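You operate a simulated robot arm through the tools that you are given. There is no shell and no other tool. Be economical: measure what you need, move in short steps, check, and stop when the job is done.

The job below is to be done with a simulated robot arm. You get a single attempt, and the scene is never put back.

## Task
Put the grey box on the silver ring.

The check looks at the end state, three seconds after you hand in, the way a careful person would. Anything else that was tipped, shoved, dropped, spilled or broken makes it a failure.

## Robot
A 7-joint arm with a two-finger parallel gripper, fixed in place. Base frame: the origin is at the foot of the arm, x ahead of it, y to its left, z up; the work surface is at about z = 0. Lengths are in mm, angles in rad, forces in N, time in s.
With the tool pointing down near the work surface it reaches from about 220 to 580 mm from the base axis. Its first joint turns from -1.152 to 1.152 rad. Payload 2.5 kg.
The TCP is the grasp point between the finger pads, 23 mm short of the fingertips. In the tool frame z runs along the fingers and y along their closing line. Largest opening 94 mm; finger width 38, thickness 10; the body of the gripper, 54 by 96 mm, starts 39 mm behind the TCP.
Orientation is that of the tool frame in the base frame, as a unit quaternion [x, y, z, w]. With the fingers straight down and closing along the base's y, the tool's x points along the base's -x, its y along +y and its z along -z.

## Interface
- The arm moves only by the tool drive_tool. Its argument "plan" is one flat list of numbers, 7 for each row, row after row: the opening, from 0 (shut) to 1 (fully open), then the shift along the base's x, y, z in mm, then the turn, a rotation vector about the base's x, y, z in rad. In form: [claw, dx, dy, dz, ax, ay, az, claw, dx, dy, dz, ax, ay, az, ...]. A call has 1 to 10 rows; each row is the pose to reach, as a shift and turn from the pose commanded when the call began. Rows are played at 5 a second. More than 50 mm and 0.15 rad between two rows, or a gripper value outside its range, and nothing of the call is played. Where a pose cannot be reached the arm comes as near as it can. A force on the tool above 40 N (or 10 N above the force at the start of the call, whichever is more), or a blocked arm, ends the call early, and 0.2 s more pass. Each finger travels about 108 mm/s and halts on what it meets, pressing with about 22 N; the grip force reading is that of the motor and also rises with nothing between the fingers. The clock runs only during rows and for 0.2 s after the last one: add rows that repeat a pose to give the fingers time. The reply holds the time, the measured pose of the TCP, the force on the tool along the base axes, the opening and the grip force, in the units named above and with some noise, and new pictures: "pictures" is both (left out), scene, wrist or none.
- Cameras (640 x 400 px; columns grow to the right, rows downward): "scene" is fixed at [100.9, -403.9, 532.1]; the picture's right is [0.94, -0.35, 0.00], its down [-0.24, -0.65, -0.72] and it looks along [0.25, 0.67, -0.69] (base axes); focal length 286 px, centre (320, 200). "wrist" rides on the gripper at [86, 16, -75] in the tool frame; the picture's right is [-0.18, 0.98, 0.00], its down [-0.58, -0.11, -0.81] and it looks along [-0.79, -0.15, 0.59] (tool axes); focal length 243 px, centre (320, 200).
- measure_at(camera, pixels): for up to 12 pixels [column, row] of the newest picture of that camera ("zoom" is the newest enlarged one), the place [x, y, z] in the base frame of the surface seen there, good to about 2 mm. It takes no simulated time.
- zoom(camera, box): a new picture of the part [left, top, right, bottom] of that camera's present view, enlarged. It takes no simulated time.
- close_job(): hands the job in; it is judged then, once.

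Keep the steps short. Do not move on a guess: measure, check each grasp and each placing, and mend mistakes. In all there are 60 turns and 170 pictures (those below and enlarged ones count). Leave the gripper open and the arm clear of the work at the hand-in unless told otherwise, and finish with a single line.

The tools are called after "Call:" as name(argument=value, ...) on one line, values as JSON. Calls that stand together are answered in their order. drive_tool: Moves the arm, as the interface text tells. Its arguments: {"type":"object","properties":{"plan":{"type":"array","items":{"type":"number"}},"pictures":{"type":"string","enum":["both","scene","wrist","none"]}},"required":["plan"]} The other tools are called the same way: measure_at (camera, pixels) gives the place of the surface under pixels of a picture; zoom (camera, box) takes an enlarged picture of a part of a camera's view; close_job () hands the job in.

At the start:

```text
clock: 0.0
ee_pos: [301.1, 140.9, 271.7]
orientation: [0.0, 1.0, 0.0, 0.0]
contact_force: [0.2, -0.1, 0.0]
gripper_width: 94.0
gripper_force: 0.0
```

scene: 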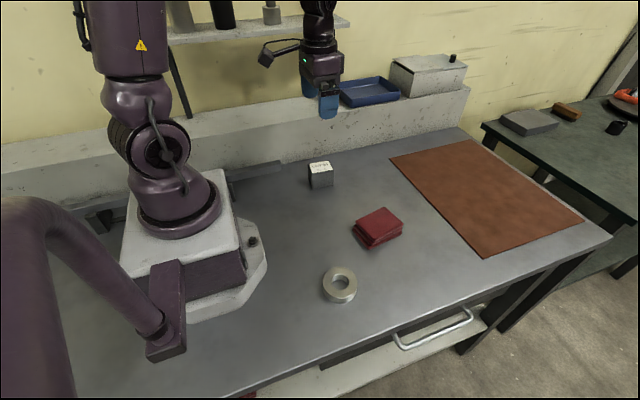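
wrist: 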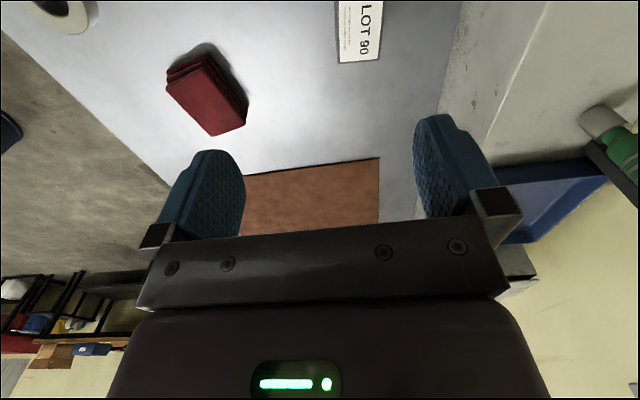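

I see a small grey box with a white label at about (320,175) and the silver ring at (340,286) in the scene view. I'll zoom in on both before measuring.

Call:
zoom(camera="scene", box=[280, 140, 360, 190])

Call:
measure_at(camera="scene", pixels=[[310, 164], [330, 162], [333, 171], [311, 174], [312, 188], [333, 185], [320, 168], [322, 182]])

Call:
zoom(camera="scene", box=[300, 255, 380, 305])

Call:
measure_at(camera="scene", pixels=[[324, 281], [355, 281], [339, 269], [341, 295], [340, 283], [340, 302], [328, 273], [352, 291], [365, 300]])

```text
8.00 times, centred on (320, 165) of scene
```

zoom: 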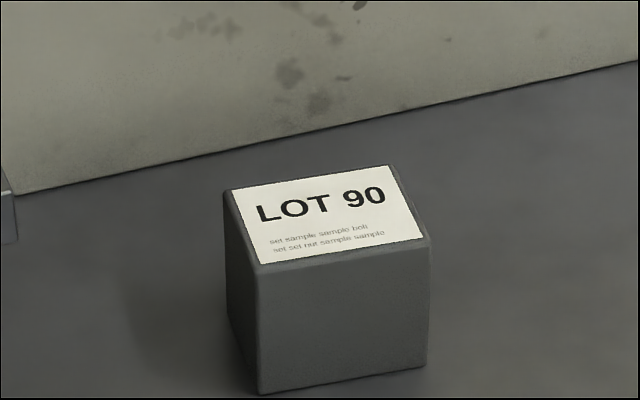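

```text
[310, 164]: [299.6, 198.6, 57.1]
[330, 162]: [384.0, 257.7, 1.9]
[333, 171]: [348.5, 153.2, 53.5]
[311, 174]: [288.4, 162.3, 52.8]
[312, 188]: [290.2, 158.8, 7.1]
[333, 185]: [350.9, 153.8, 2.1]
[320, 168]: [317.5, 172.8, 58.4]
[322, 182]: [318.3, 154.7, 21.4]
```

```text
8.00 times, centred on (340, 280) of scene
```

zoom: 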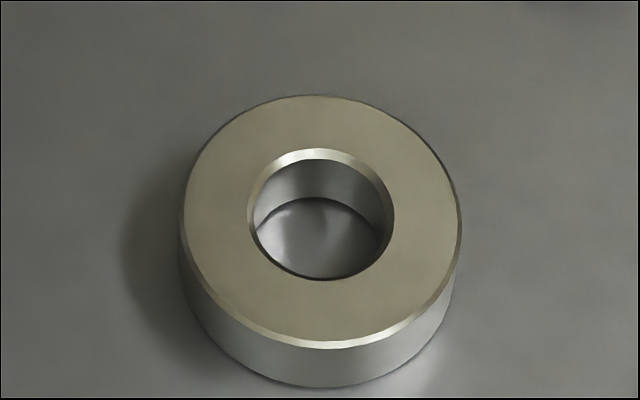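

```text
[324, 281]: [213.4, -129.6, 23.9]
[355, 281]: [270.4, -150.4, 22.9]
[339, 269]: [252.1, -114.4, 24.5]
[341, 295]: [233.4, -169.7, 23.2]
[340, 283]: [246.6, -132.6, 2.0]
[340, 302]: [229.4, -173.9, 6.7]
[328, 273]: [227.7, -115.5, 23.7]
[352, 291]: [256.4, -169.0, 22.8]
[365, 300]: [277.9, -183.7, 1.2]
```

The box is about 55 mm tall and the ring about 24 mm. The newest zoom is the ring, so I'll measure its rim points in that.

Call:
measure_at(camera="zoom", pixels=[[193, 215], [450, 215], [317, 103], [322, 333], [225, 130], [415, 130], [225, 300], [420, 295], [255, 215], [388, 215], [320, 288], [325, 152]])

Call:
zoom(camera="scene", box=[280, 150, 360, 200])

```text
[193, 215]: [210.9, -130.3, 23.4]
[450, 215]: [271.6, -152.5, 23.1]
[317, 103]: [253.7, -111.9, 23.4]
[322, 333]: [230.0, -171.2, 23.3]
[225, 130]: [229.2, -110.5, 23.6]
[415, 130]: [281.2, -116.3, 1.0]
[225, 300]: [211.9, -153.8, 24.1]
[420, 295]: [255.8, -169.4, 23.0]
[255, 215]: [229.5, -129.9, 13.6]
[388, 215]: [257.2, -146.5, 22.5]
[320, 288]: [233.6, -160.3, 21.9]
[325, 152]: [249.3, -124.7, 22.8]
```

```text
8.00 times, centred on (320, 175) of scene
```

zoom: 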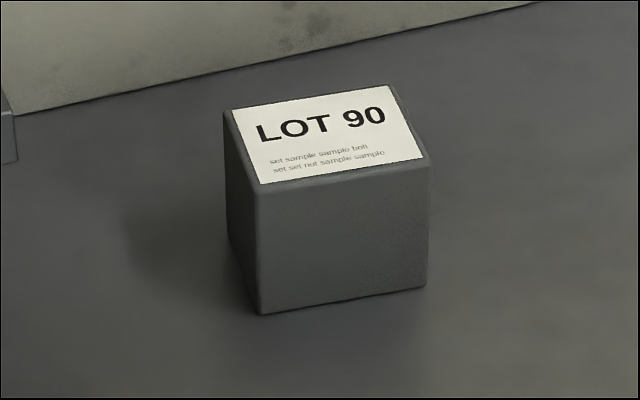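

The ring's centre is about (241.5, -141.5), with outer radius about 32 and top at z 23.5. Next I'll measure the box's top corners and front face in the newest zoom.

Call:
measure_at(camera="zoom", pixels=[[236, 112], [388, 90], [422, 158], [260, 180], [325, 135], [262, 250], [340, 250], [422, 240], [240, 210], [256, 240], [232, 160], [340, 295]])

```text
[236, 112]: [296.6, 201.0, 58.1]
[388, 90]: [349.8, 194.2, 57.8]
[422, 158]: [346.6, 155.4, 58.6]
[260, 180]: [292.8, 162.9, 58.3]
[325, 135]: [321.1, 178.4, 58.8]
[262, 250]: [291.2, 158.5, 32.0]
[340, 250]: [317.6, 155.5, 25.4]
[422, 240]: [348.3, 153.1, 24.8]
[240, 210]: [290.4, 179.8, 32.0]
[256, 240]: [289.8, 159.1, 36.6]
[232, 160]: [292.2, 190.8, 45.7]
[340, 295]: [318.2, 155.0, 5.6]
```

The box is about 60 mm in x, 47 in y and 58.5 tall, yawed about -0.1 rad. I'll check its back edge, the red object and the base's bulk near the ring before moving.

Call:
measure_at(camera="zoom", pixels=[[227, 110], [300, 99], [391, 85], [398, 92], [428, 152], [250, 60], [450, 15]])

Call:
measure_at(camera="scene", pixels=[[355, 233], [380, 208], [402, 225], [225, 275], [262, 260], [252, 242], [185, 345]])

Call:
zoom(camera="wrist", box=[300, 0, 440, 88])

```text
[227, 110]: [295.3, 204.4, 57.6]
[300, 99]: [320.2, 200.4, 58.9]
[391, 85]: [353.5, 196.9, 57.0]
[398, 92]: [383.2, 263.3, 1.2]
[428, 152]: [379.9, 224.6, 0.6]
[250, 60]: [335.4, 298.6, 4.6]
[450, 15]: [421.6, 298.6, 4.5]
```

```text
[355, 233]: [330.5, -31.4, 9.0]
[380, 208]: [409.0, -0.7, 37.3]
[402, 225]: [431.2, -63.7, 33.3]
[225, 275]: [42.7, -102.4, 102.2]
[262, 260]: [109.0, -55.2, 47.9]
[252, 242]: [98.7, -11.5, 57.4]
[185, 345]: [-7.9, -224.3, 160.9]
```

```text
4.55 times, centred on (370, 44) of wrist
```

zoom: 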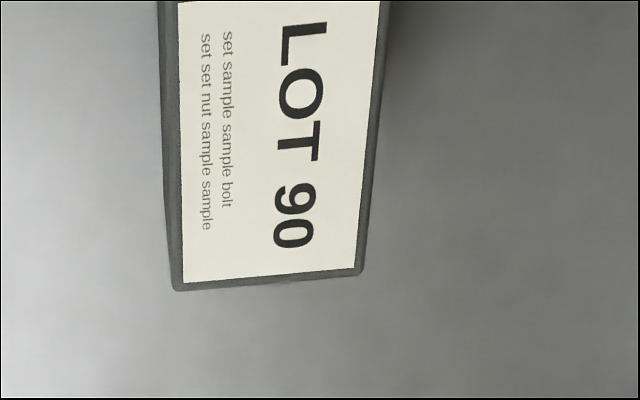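

The box centre is about (321.5, 178.5), yaw about -0.12 rad, top at 58.5. Next I'll move with open fingers to a hover at z 130 above it, turned -0.12.

Call:
drive_tool(plan=[1, 10, 15, -35, 0, 0, -0.06, 1, 20.4, 37.6, -70, 0, 0, -0.12, 1, 20.4, 37.6, -105, 0, 0, -0.12, 1, 20.4, 37.6, -141.7, 0, 0, -0.12, 1, 20.4, 37.6, -141.7, 0, 0, -0.12])

```text
clock: 1.2
ee_pos: [321.2, 179.3, 128.4]
orientation: [0.06, 0.998, 0.0, 0.0]
contact_force: [0.5, 0.0, 0.2]
gripper_width: 93.6
gripper_force: 0.1
```

scene: 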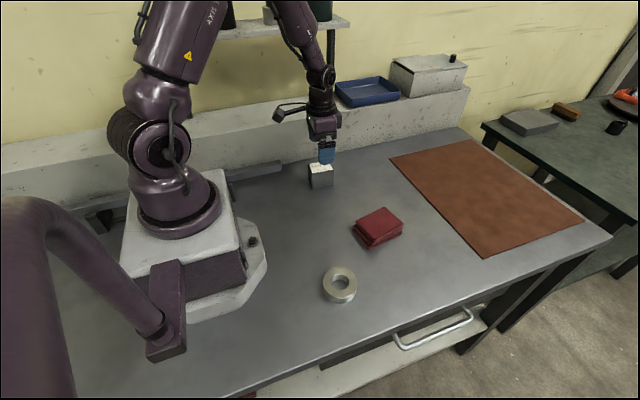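
wrist: 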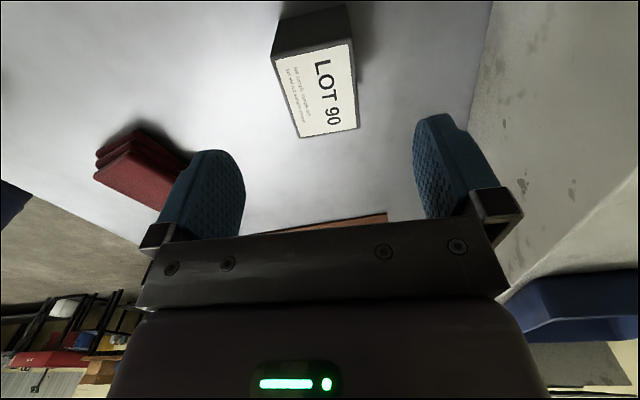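

The hover looks right and the box sits between the fingers. I'll check the label corners from the wrist view to confirm centre and yaw.

Call:
measure_at(camera="wrist", pixels=[[277, 63], [349, 43], [353, 125], [301, 135], [315, 90], [270, 58], [357, 128], [353, 38], [299, 139]])

```text
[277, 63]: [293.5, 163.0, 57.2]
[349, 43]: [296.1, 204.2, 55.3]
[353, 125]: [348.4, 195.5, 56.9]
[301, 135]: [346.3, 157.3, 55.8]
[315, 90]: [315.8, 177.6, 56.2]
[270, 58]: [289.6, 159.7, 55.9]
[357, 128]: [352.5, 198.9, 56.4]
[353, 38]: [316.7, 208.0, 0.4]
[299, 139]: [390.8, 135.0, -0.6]
```

Centre (321, 179.5) and yaw agree. I'll descend straight down to TCP z 35, keeping the fingers open.

Call:
drive_tool(plan=[1, 0, 0.5, -30, 0, 0, 0, 1, 0, 0.5, -60, 0, 0, 0, 1, 0, 0.5, -80, 0, 0, 0, 1, 0, 0.5, -95, 0, 0, 0, 1, 0, 0.5, -95, 0, 0, 0])

```text
clock: 2.4
ee_pos: [318.8, 178.8, 33.8]
orientation: [0.059, 0.998, 0.0, 0.0]
contact_force: [-0.1, 0.8, -0.1]
gripper_width: 93.9
gripper_force: 0.0
```

scene: 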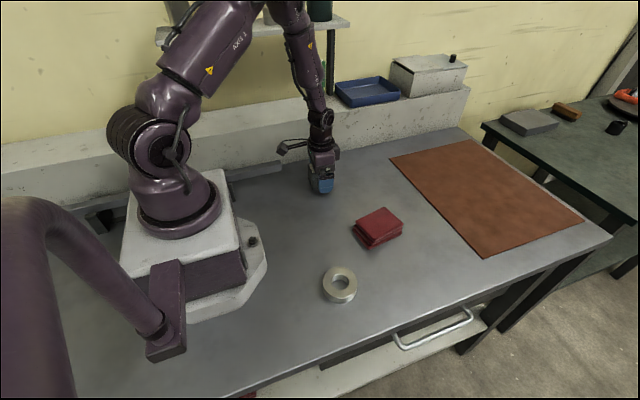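
wrist: 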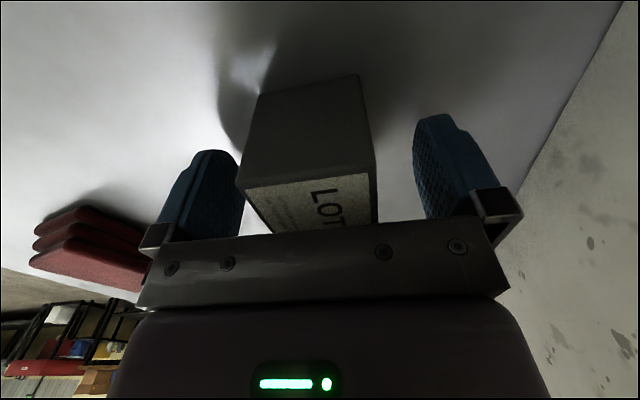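

The fingers straddle the box with no contact. I'll close them in place and hold.

Call:
drive_tool(plan=[0.7, 1, 0, 0, 0, 0, 0, 0.4, 1, 0, 0, 0, 0, 0, 0, 1, 0, 0, 0, 0, 0, 0, 1, 0, 0, 0, 0, 0, 0, 1, 0, 0, 0, 0, 0], pictures="wrist")

```text
clock: 3.6
ee_pos: [321.2, 180.0, 33.6]
orientation: [0.059, 0.998, 0.0, 0.0]
contact_force: [-0.2, 0.0, 1.2]
gripper_width: 48.0
gripper_force: 21.8
```

wrist: 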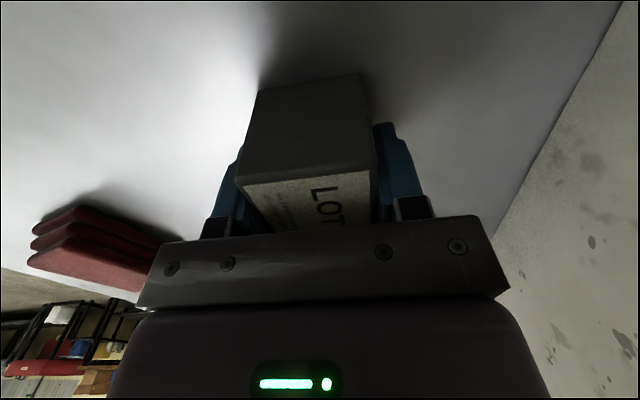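

The fingers stopped at 48 mm with 21.8 N, which is a firm grip on the box. I'll lift it gently by 20 mm, then up to 110.

Call:
drive_tool(plan=[0, 0, 0, 8, 0, 0, 0, 0, 0, 0, 20, 0, 0, 0, 0, 0, 0, 45, 0, 0, 0, 0, 0, 0, 75, 0, 0, 0, 0, 0, 0, 110, 0, 0, 0, 0, 0, 0, 110, 0, 0, 0])

```text
clock: 5.0
ee_pos: [321.2, 178.6, 145.0]
orientation: [0.059, 0.998, -0.001, -0.001]
contact_force: [-0.3, -0.2, -3.1]
gripper_width: 47.8
gripper_force: 22.0
```

scene: 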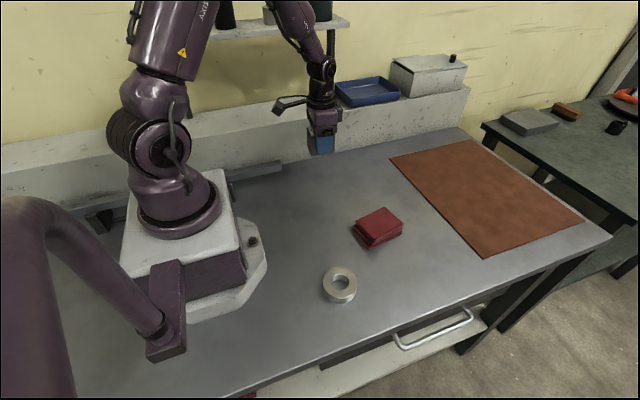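
wrist: 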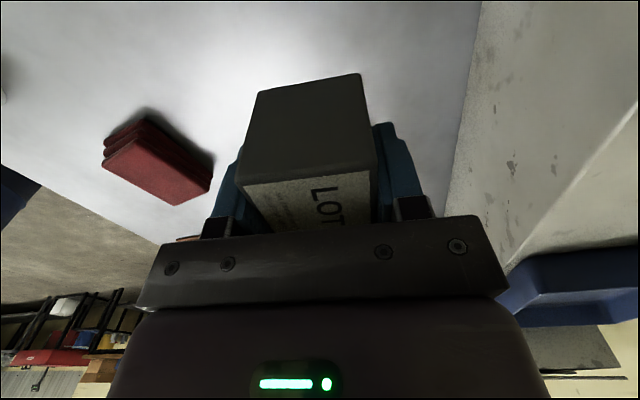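

The box is held (48 mm, 22 N, about 3 N weight). I'll carry it at z 145 in a straight line to above the ring, a shift of (-80.5, -320.5).

Call:
drive_tool(plan=[0, -5, -20, 0, 0, 0, 0, 0, -15, -60, 0, 0, 0, 0, 0, -25.1, -100, 0, 0, 0, 0, 0, -35.2, -140, 0, 0, 0, 0, 0, -45.2, -180, 0, 0, 0, 0, 0, -55.3, -220, 0, 0, 0, 0, 0, -65.3, -260, 0, 0, 0, 0, 0, -74.5, -297, 0, 0, 0, 0, 0, -80.5, -320.5, 0, 0, 0, 0, 0, -80.5, -320.5, 0, 0, 0, 0])

```text
clock: 7.2
ee_pos: [241.6, -141.1, 143.6]
orientation: [0.059, 0.998, 0.0, 0.0]
contact_force: [0.0, 0.2, -3.3]
gripper_width: 48.3
gripper_force: 22.2
```

scene: 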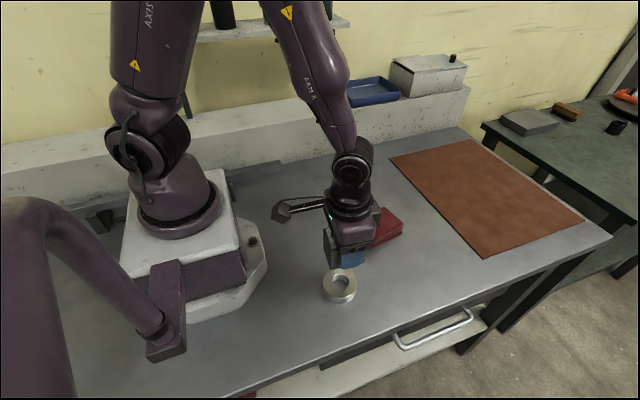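
wrist: 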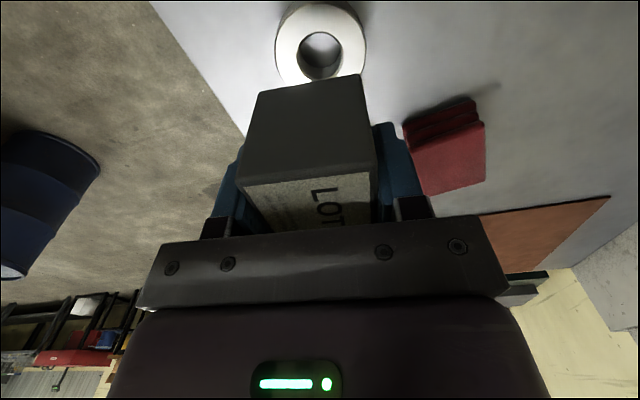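

The box hangs above the ring, still gripped. I'll descend 75 mm, leaving about 10 mm of clearance, and then check alignment.

Call:
drive_tool(plan=[0, 0, 0, -25, 0, 0, 0, 0, 0, 0, -50, 0, 0, 0, 0, 0, 0, -68, 0, 0, 0, 0, 0, 0, -75, 0, 0, 0, 0, 0, 0, -75, 0, 0, 0])

Call:
zoom(camera="scene", box=[288, 240, 400, 310])

Call:
zoom(camera="wrist", box=[200, 20, 440, 170])

```text
clock: 8.4
ee_pos: [241.7, -141.0, 69.2]
orientation: [0.06, 0.998, 0.0, 0.0]
contact_force: [-0.6, 0.2, -4.0]
gripper_width: 47.9
gripper_force: 21.5
```

scene: 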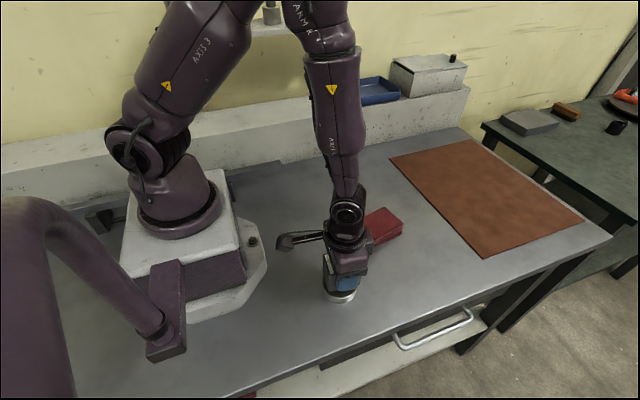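
wrist: 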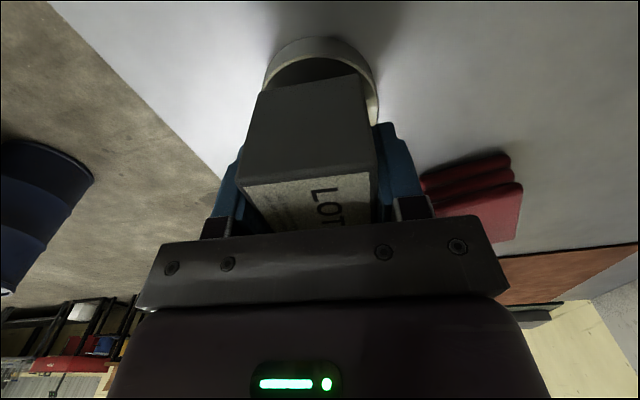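

```text
5.71 times, centred on (344, 275) of scene
```

zoom: 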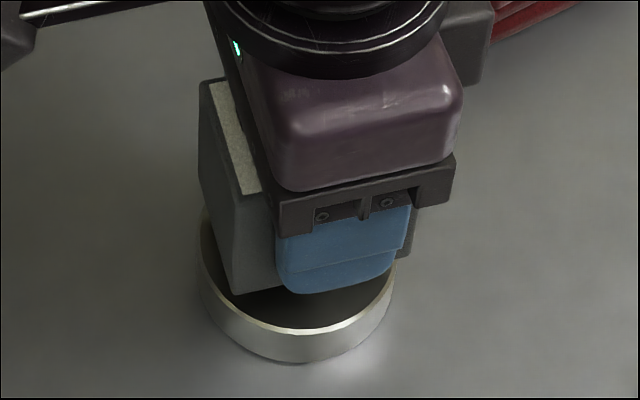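

```text
2.67 times, centred on (320, 95) of wrist
```

zoom: 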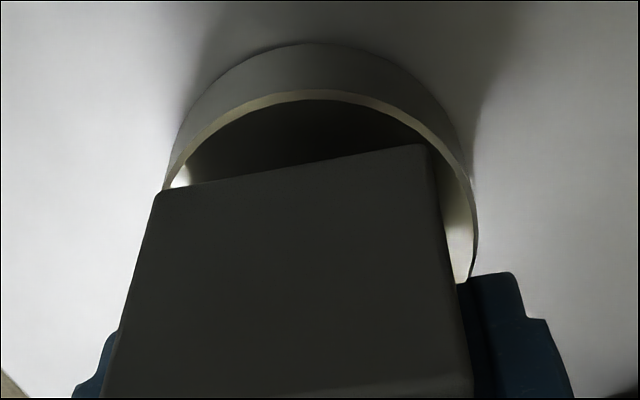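

The box sits squarely over the ring. I'll measure the box's faces in hand and the ring in the wrist zoom to check the centring and the gap.

Call:
measure_at(camera="zoom", pixels=[[290, 185], [170, 205], [410, 160], [150, 300], [300, 300], [440, 300], [305, 94], [430, 135], [200, 155]])

Call:
measure_at(camera="scene", pixels=[[330, 287], [334, 288], [325, 258], [340, 299]])

```text
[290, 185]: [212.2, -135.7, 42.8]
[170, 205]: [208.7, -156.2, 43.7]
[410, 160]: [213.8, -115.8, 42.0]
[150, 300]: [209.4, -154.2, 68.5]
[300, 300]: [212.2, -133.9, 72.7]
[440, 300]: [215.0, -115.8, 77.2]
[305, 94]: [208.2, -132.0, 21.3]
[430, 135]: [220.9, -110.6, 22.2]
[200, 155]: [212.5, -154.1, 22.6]
```

```text
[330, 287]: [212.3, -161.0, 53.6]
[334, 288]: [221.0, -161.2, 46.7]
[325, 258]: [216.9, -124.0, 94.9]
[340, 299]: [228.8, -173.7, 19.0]
```

The box is centred on the ring to within about 1–2 mm, with about 10–11 mm of gap. I'll lower slowly by 10 mm and read the force.

Call:
drive_tool(plan=[0, 0, -0.5, -4, 0, 0, 0, 0, 0, -0.5, -7, 0, 0, 0, 0, 0, -0.5, -9, 0, 0, 0, 0, 0, -0.5, -10, 0, 0, 0, 0, 0, -0.5, -10, 0, 0, 0], pictures="wrist")

Call:
zoom(camera="wrist", box=[240, 20, 400, 120])

```text
clock: 9.6
ee_pos: [241.5, -141.1, 58.9]
orientation: [0.059, 0.998, 0.0, 0.0]
contact_force: [0.6, -0.4, -2.9]
gripper_width: 48.0
gripper_force: 22.5
```

wrist: 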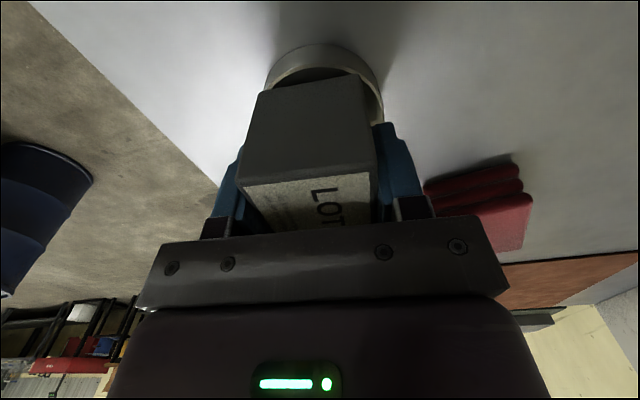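

```text
4.00 times, centred on (320, 70) of wrist
```

zoom: 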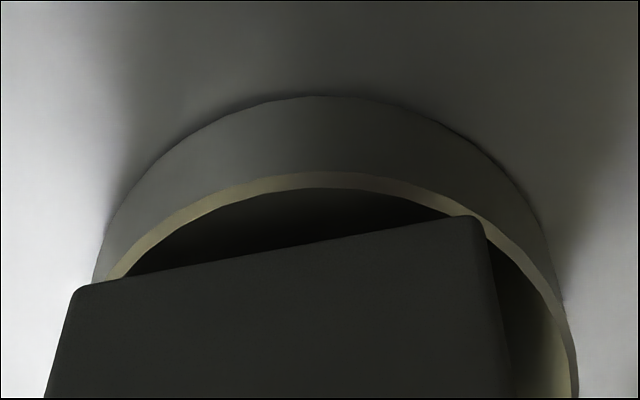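

The force is still -2.9 N, only the box's weight, so it hasn't touched yet. I'll lower 2 mm more in 0.5 mm steps.

Call:
drive_tool(plan=[0, 0, 0, -0.5, 0, 0, 0, 0, 0, 0, -1, 0, 0, 0, 0, 0, 0, -1.5, 0, 0, 0, 0, 0, 0, -2, 0, 0, 0, 0, 0, 0, -2, 0, 0, 0], pictures="none")

```text
clock: 10.8
ee_pos: [242.1, -141.2, 57.8]
orientation: [0.059, 0.998, 0.0, 0.001]
contact_force: [0.2, 0.7, -3.6]
gripper_width: 48.1
gripper_force: 21.9
```

Still only the weight (-3.6 N), so there's no contact at TCP z 57.8. I'll lower 1.5 mm more in small steps.

Call:
drive_tool(plan=[0, 0, 0, -0.5, 0, 0, 0, 0, 0, 0, -1, 0, 0, 0, 0, 0, 0, -1.5, 0, 0, 0, 0, 0, 0, -1.5, 0, 0, 0], pictures="none")

Call:
zoom(camera="scene", box=[304, 255, 376, 300])

```text
clock: 11.8
ee_pos: [240.8, -141.2, 56.1]
orientation: [0.06, 0.998, 0.0, 0.0]
contact_force: [-2.4, 1.5, 7.4]
gripper_width: 47.8
gripper_force: 21.8
```

```text
8.89 times, centred on (340, 278) of scene
```

zoom: 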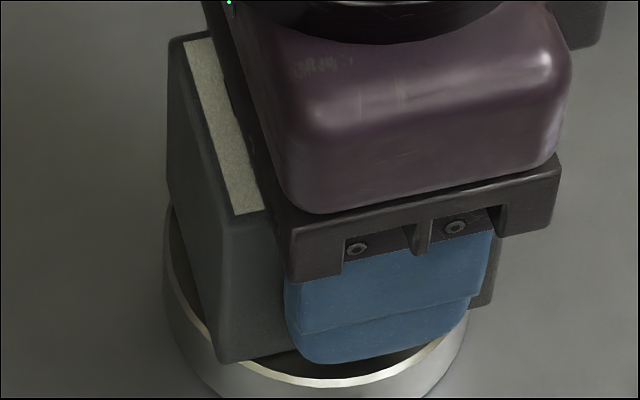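

The force flipped to +7.4 N, so the box rests on the ring. I'll ease up 0.4 mm and open the fingers gradually.

Call:
drive_tool(plan=[0, 0, 0, 0.4, 0, 0, 0, 0.54, 0, 0, 0.4, 0, 0, 0, 0.62, 0, 0, 0.4, 0, 0, 0, 0.75, 0, 0, 0.4, 0, 0, 0, 1, 0, 0, 0.4, 0, 0, 0, 1, 0, 0, 0.4, 0, 0, 0])

```text
clock: 13.2
ee_pos: [241.0, -141.0, 56.7]
orientation: [0.059, 0.998, 0.001, 0.0]
contact_force: [-0.1, 0.4, -0.2]
gripper_width: 93.9
gripper_force: 0.1
```

scene: 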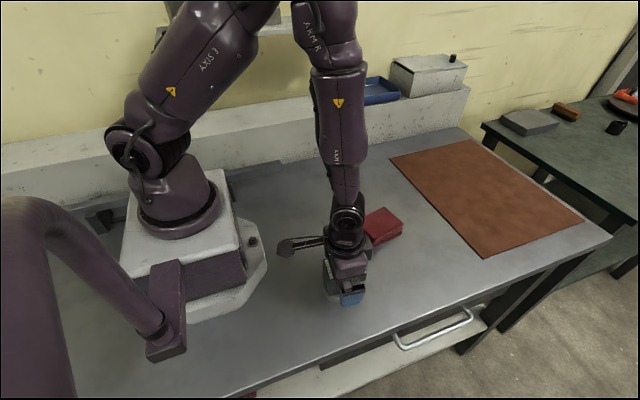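
wrist: 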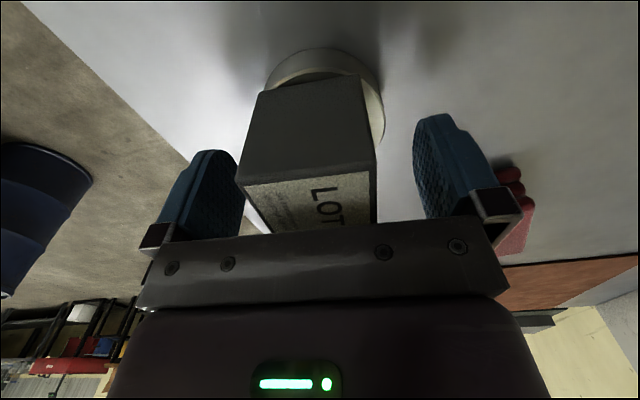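

The fingers are fully open and the box is standing free. I'll lift straight up 130 mm, then move off in +y so the scene camera can see it.

Call:
drive_tool(plan=[1, 0, 0, 15, 0, 0, 0, 1, 0, 0, 45, 0, 0, 0, 1, 0, 0, 85, 0, 0, 0, 1, 0, 0, 130, 0, 0, 0, 1, 8, 45, 150, 0, 0, 0, 1, 18, 90, 170, 0, 0, 0, 1, 30, 135, 190, 0, 0, 0, 1, 40, 180, 200, 0, 0, 0, 1, 40, 180, 200, 0, 0, 0])

Call:
zoom(camera="scene", box=[288, 240, 400, 310])

```text
refused: row 6 steps farther than a row can; nothing moved
```

```text
5.71 times, centred on (344, 275) of scene
```

zoom: 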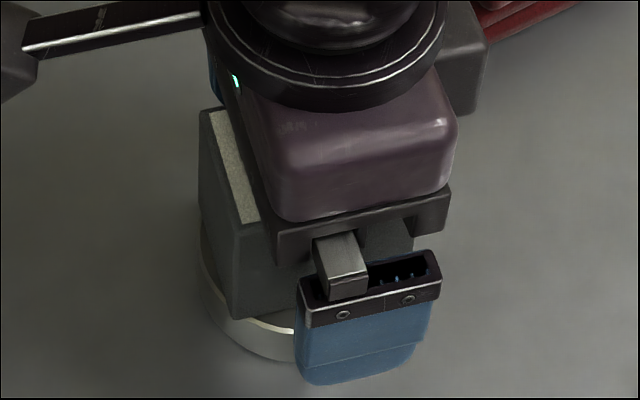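

The plan was refused because one step was slightly too long, and nothing moved. I'll repeat it with shorter steps.

Call:
drive_tool(plan=[1, 0, 0, 15, 0, 0, 0, 1, 0, 0, 45, 0, 0, 0, 1, 0, 0, 85, 0, 0, 0, 1, 0, 0, 125, 0, 0, 0, 1, 8, 35, 140, 0, 0, 0, 1, 16, 70, 155, 0, 0, 0, 1, 24, 105, 170, 0, 0, 0, 1, 32, 145, 180, 0, 0, 0, 1, 40, 180, 190, 0, 0, 0, 1, 40, 180, 190, 0, 0, 0])

Call:
zoom(camera="scene", box=[288, 240, 400, 310])

```text
clock: 15.4
ee_pos: [281.6, 39.1, 246.9]
orientation: [0.059, 0.998, 0.0, 0.0]
contact_force: [-0.1, 0.0, -0.1]
gripper_width: 94.0
gripper_force: 0.1
```

scene: 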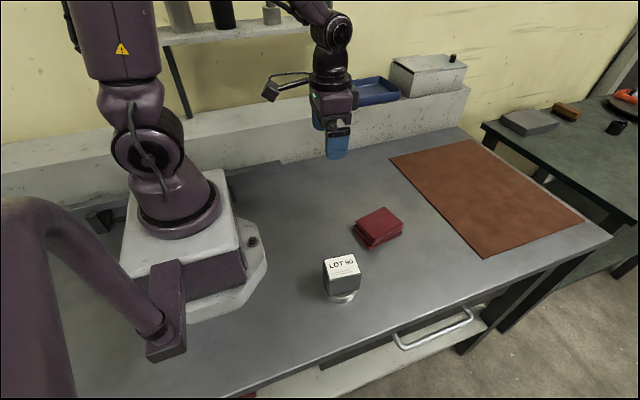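
wrist: 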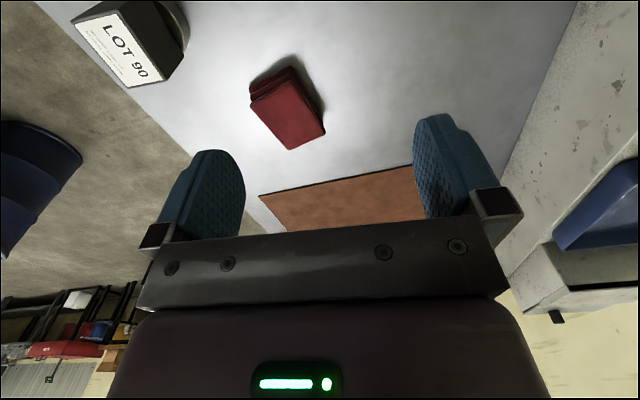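

```text
5.71 times, centred on (344, 275) of scene
```

zoom: 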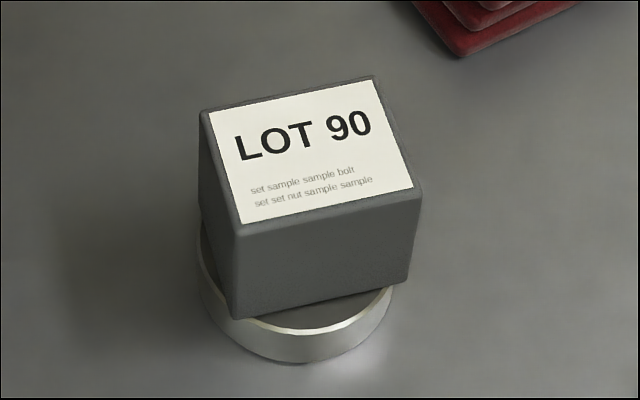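

The box appears level and centred on the ring. I'll measure its top to confirm.

Call:
measure_at(camera="zoom", pixels=[[212, 118], [370, 85], [408, 182], [245, 218], [310, 150], [300, 345]])

```text
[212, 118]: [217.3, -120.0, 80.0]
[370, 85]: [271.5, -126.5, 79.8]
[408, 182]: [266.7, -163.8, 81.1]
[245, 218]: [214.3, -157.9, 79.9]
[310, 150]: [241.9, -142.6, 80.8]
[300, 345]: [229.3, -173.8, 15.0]
```

The top is level at about z 80 and centred at (242, -142), right over the ring. Nothing else moved, the gripper is open and the arm is clear, so I'll hand in.

Call:
close_job()

```text
The job is handed in.
```

The grey box is resting level and centred on the silver ring; the gripper is open, the arm is clear, and the job is handed in.
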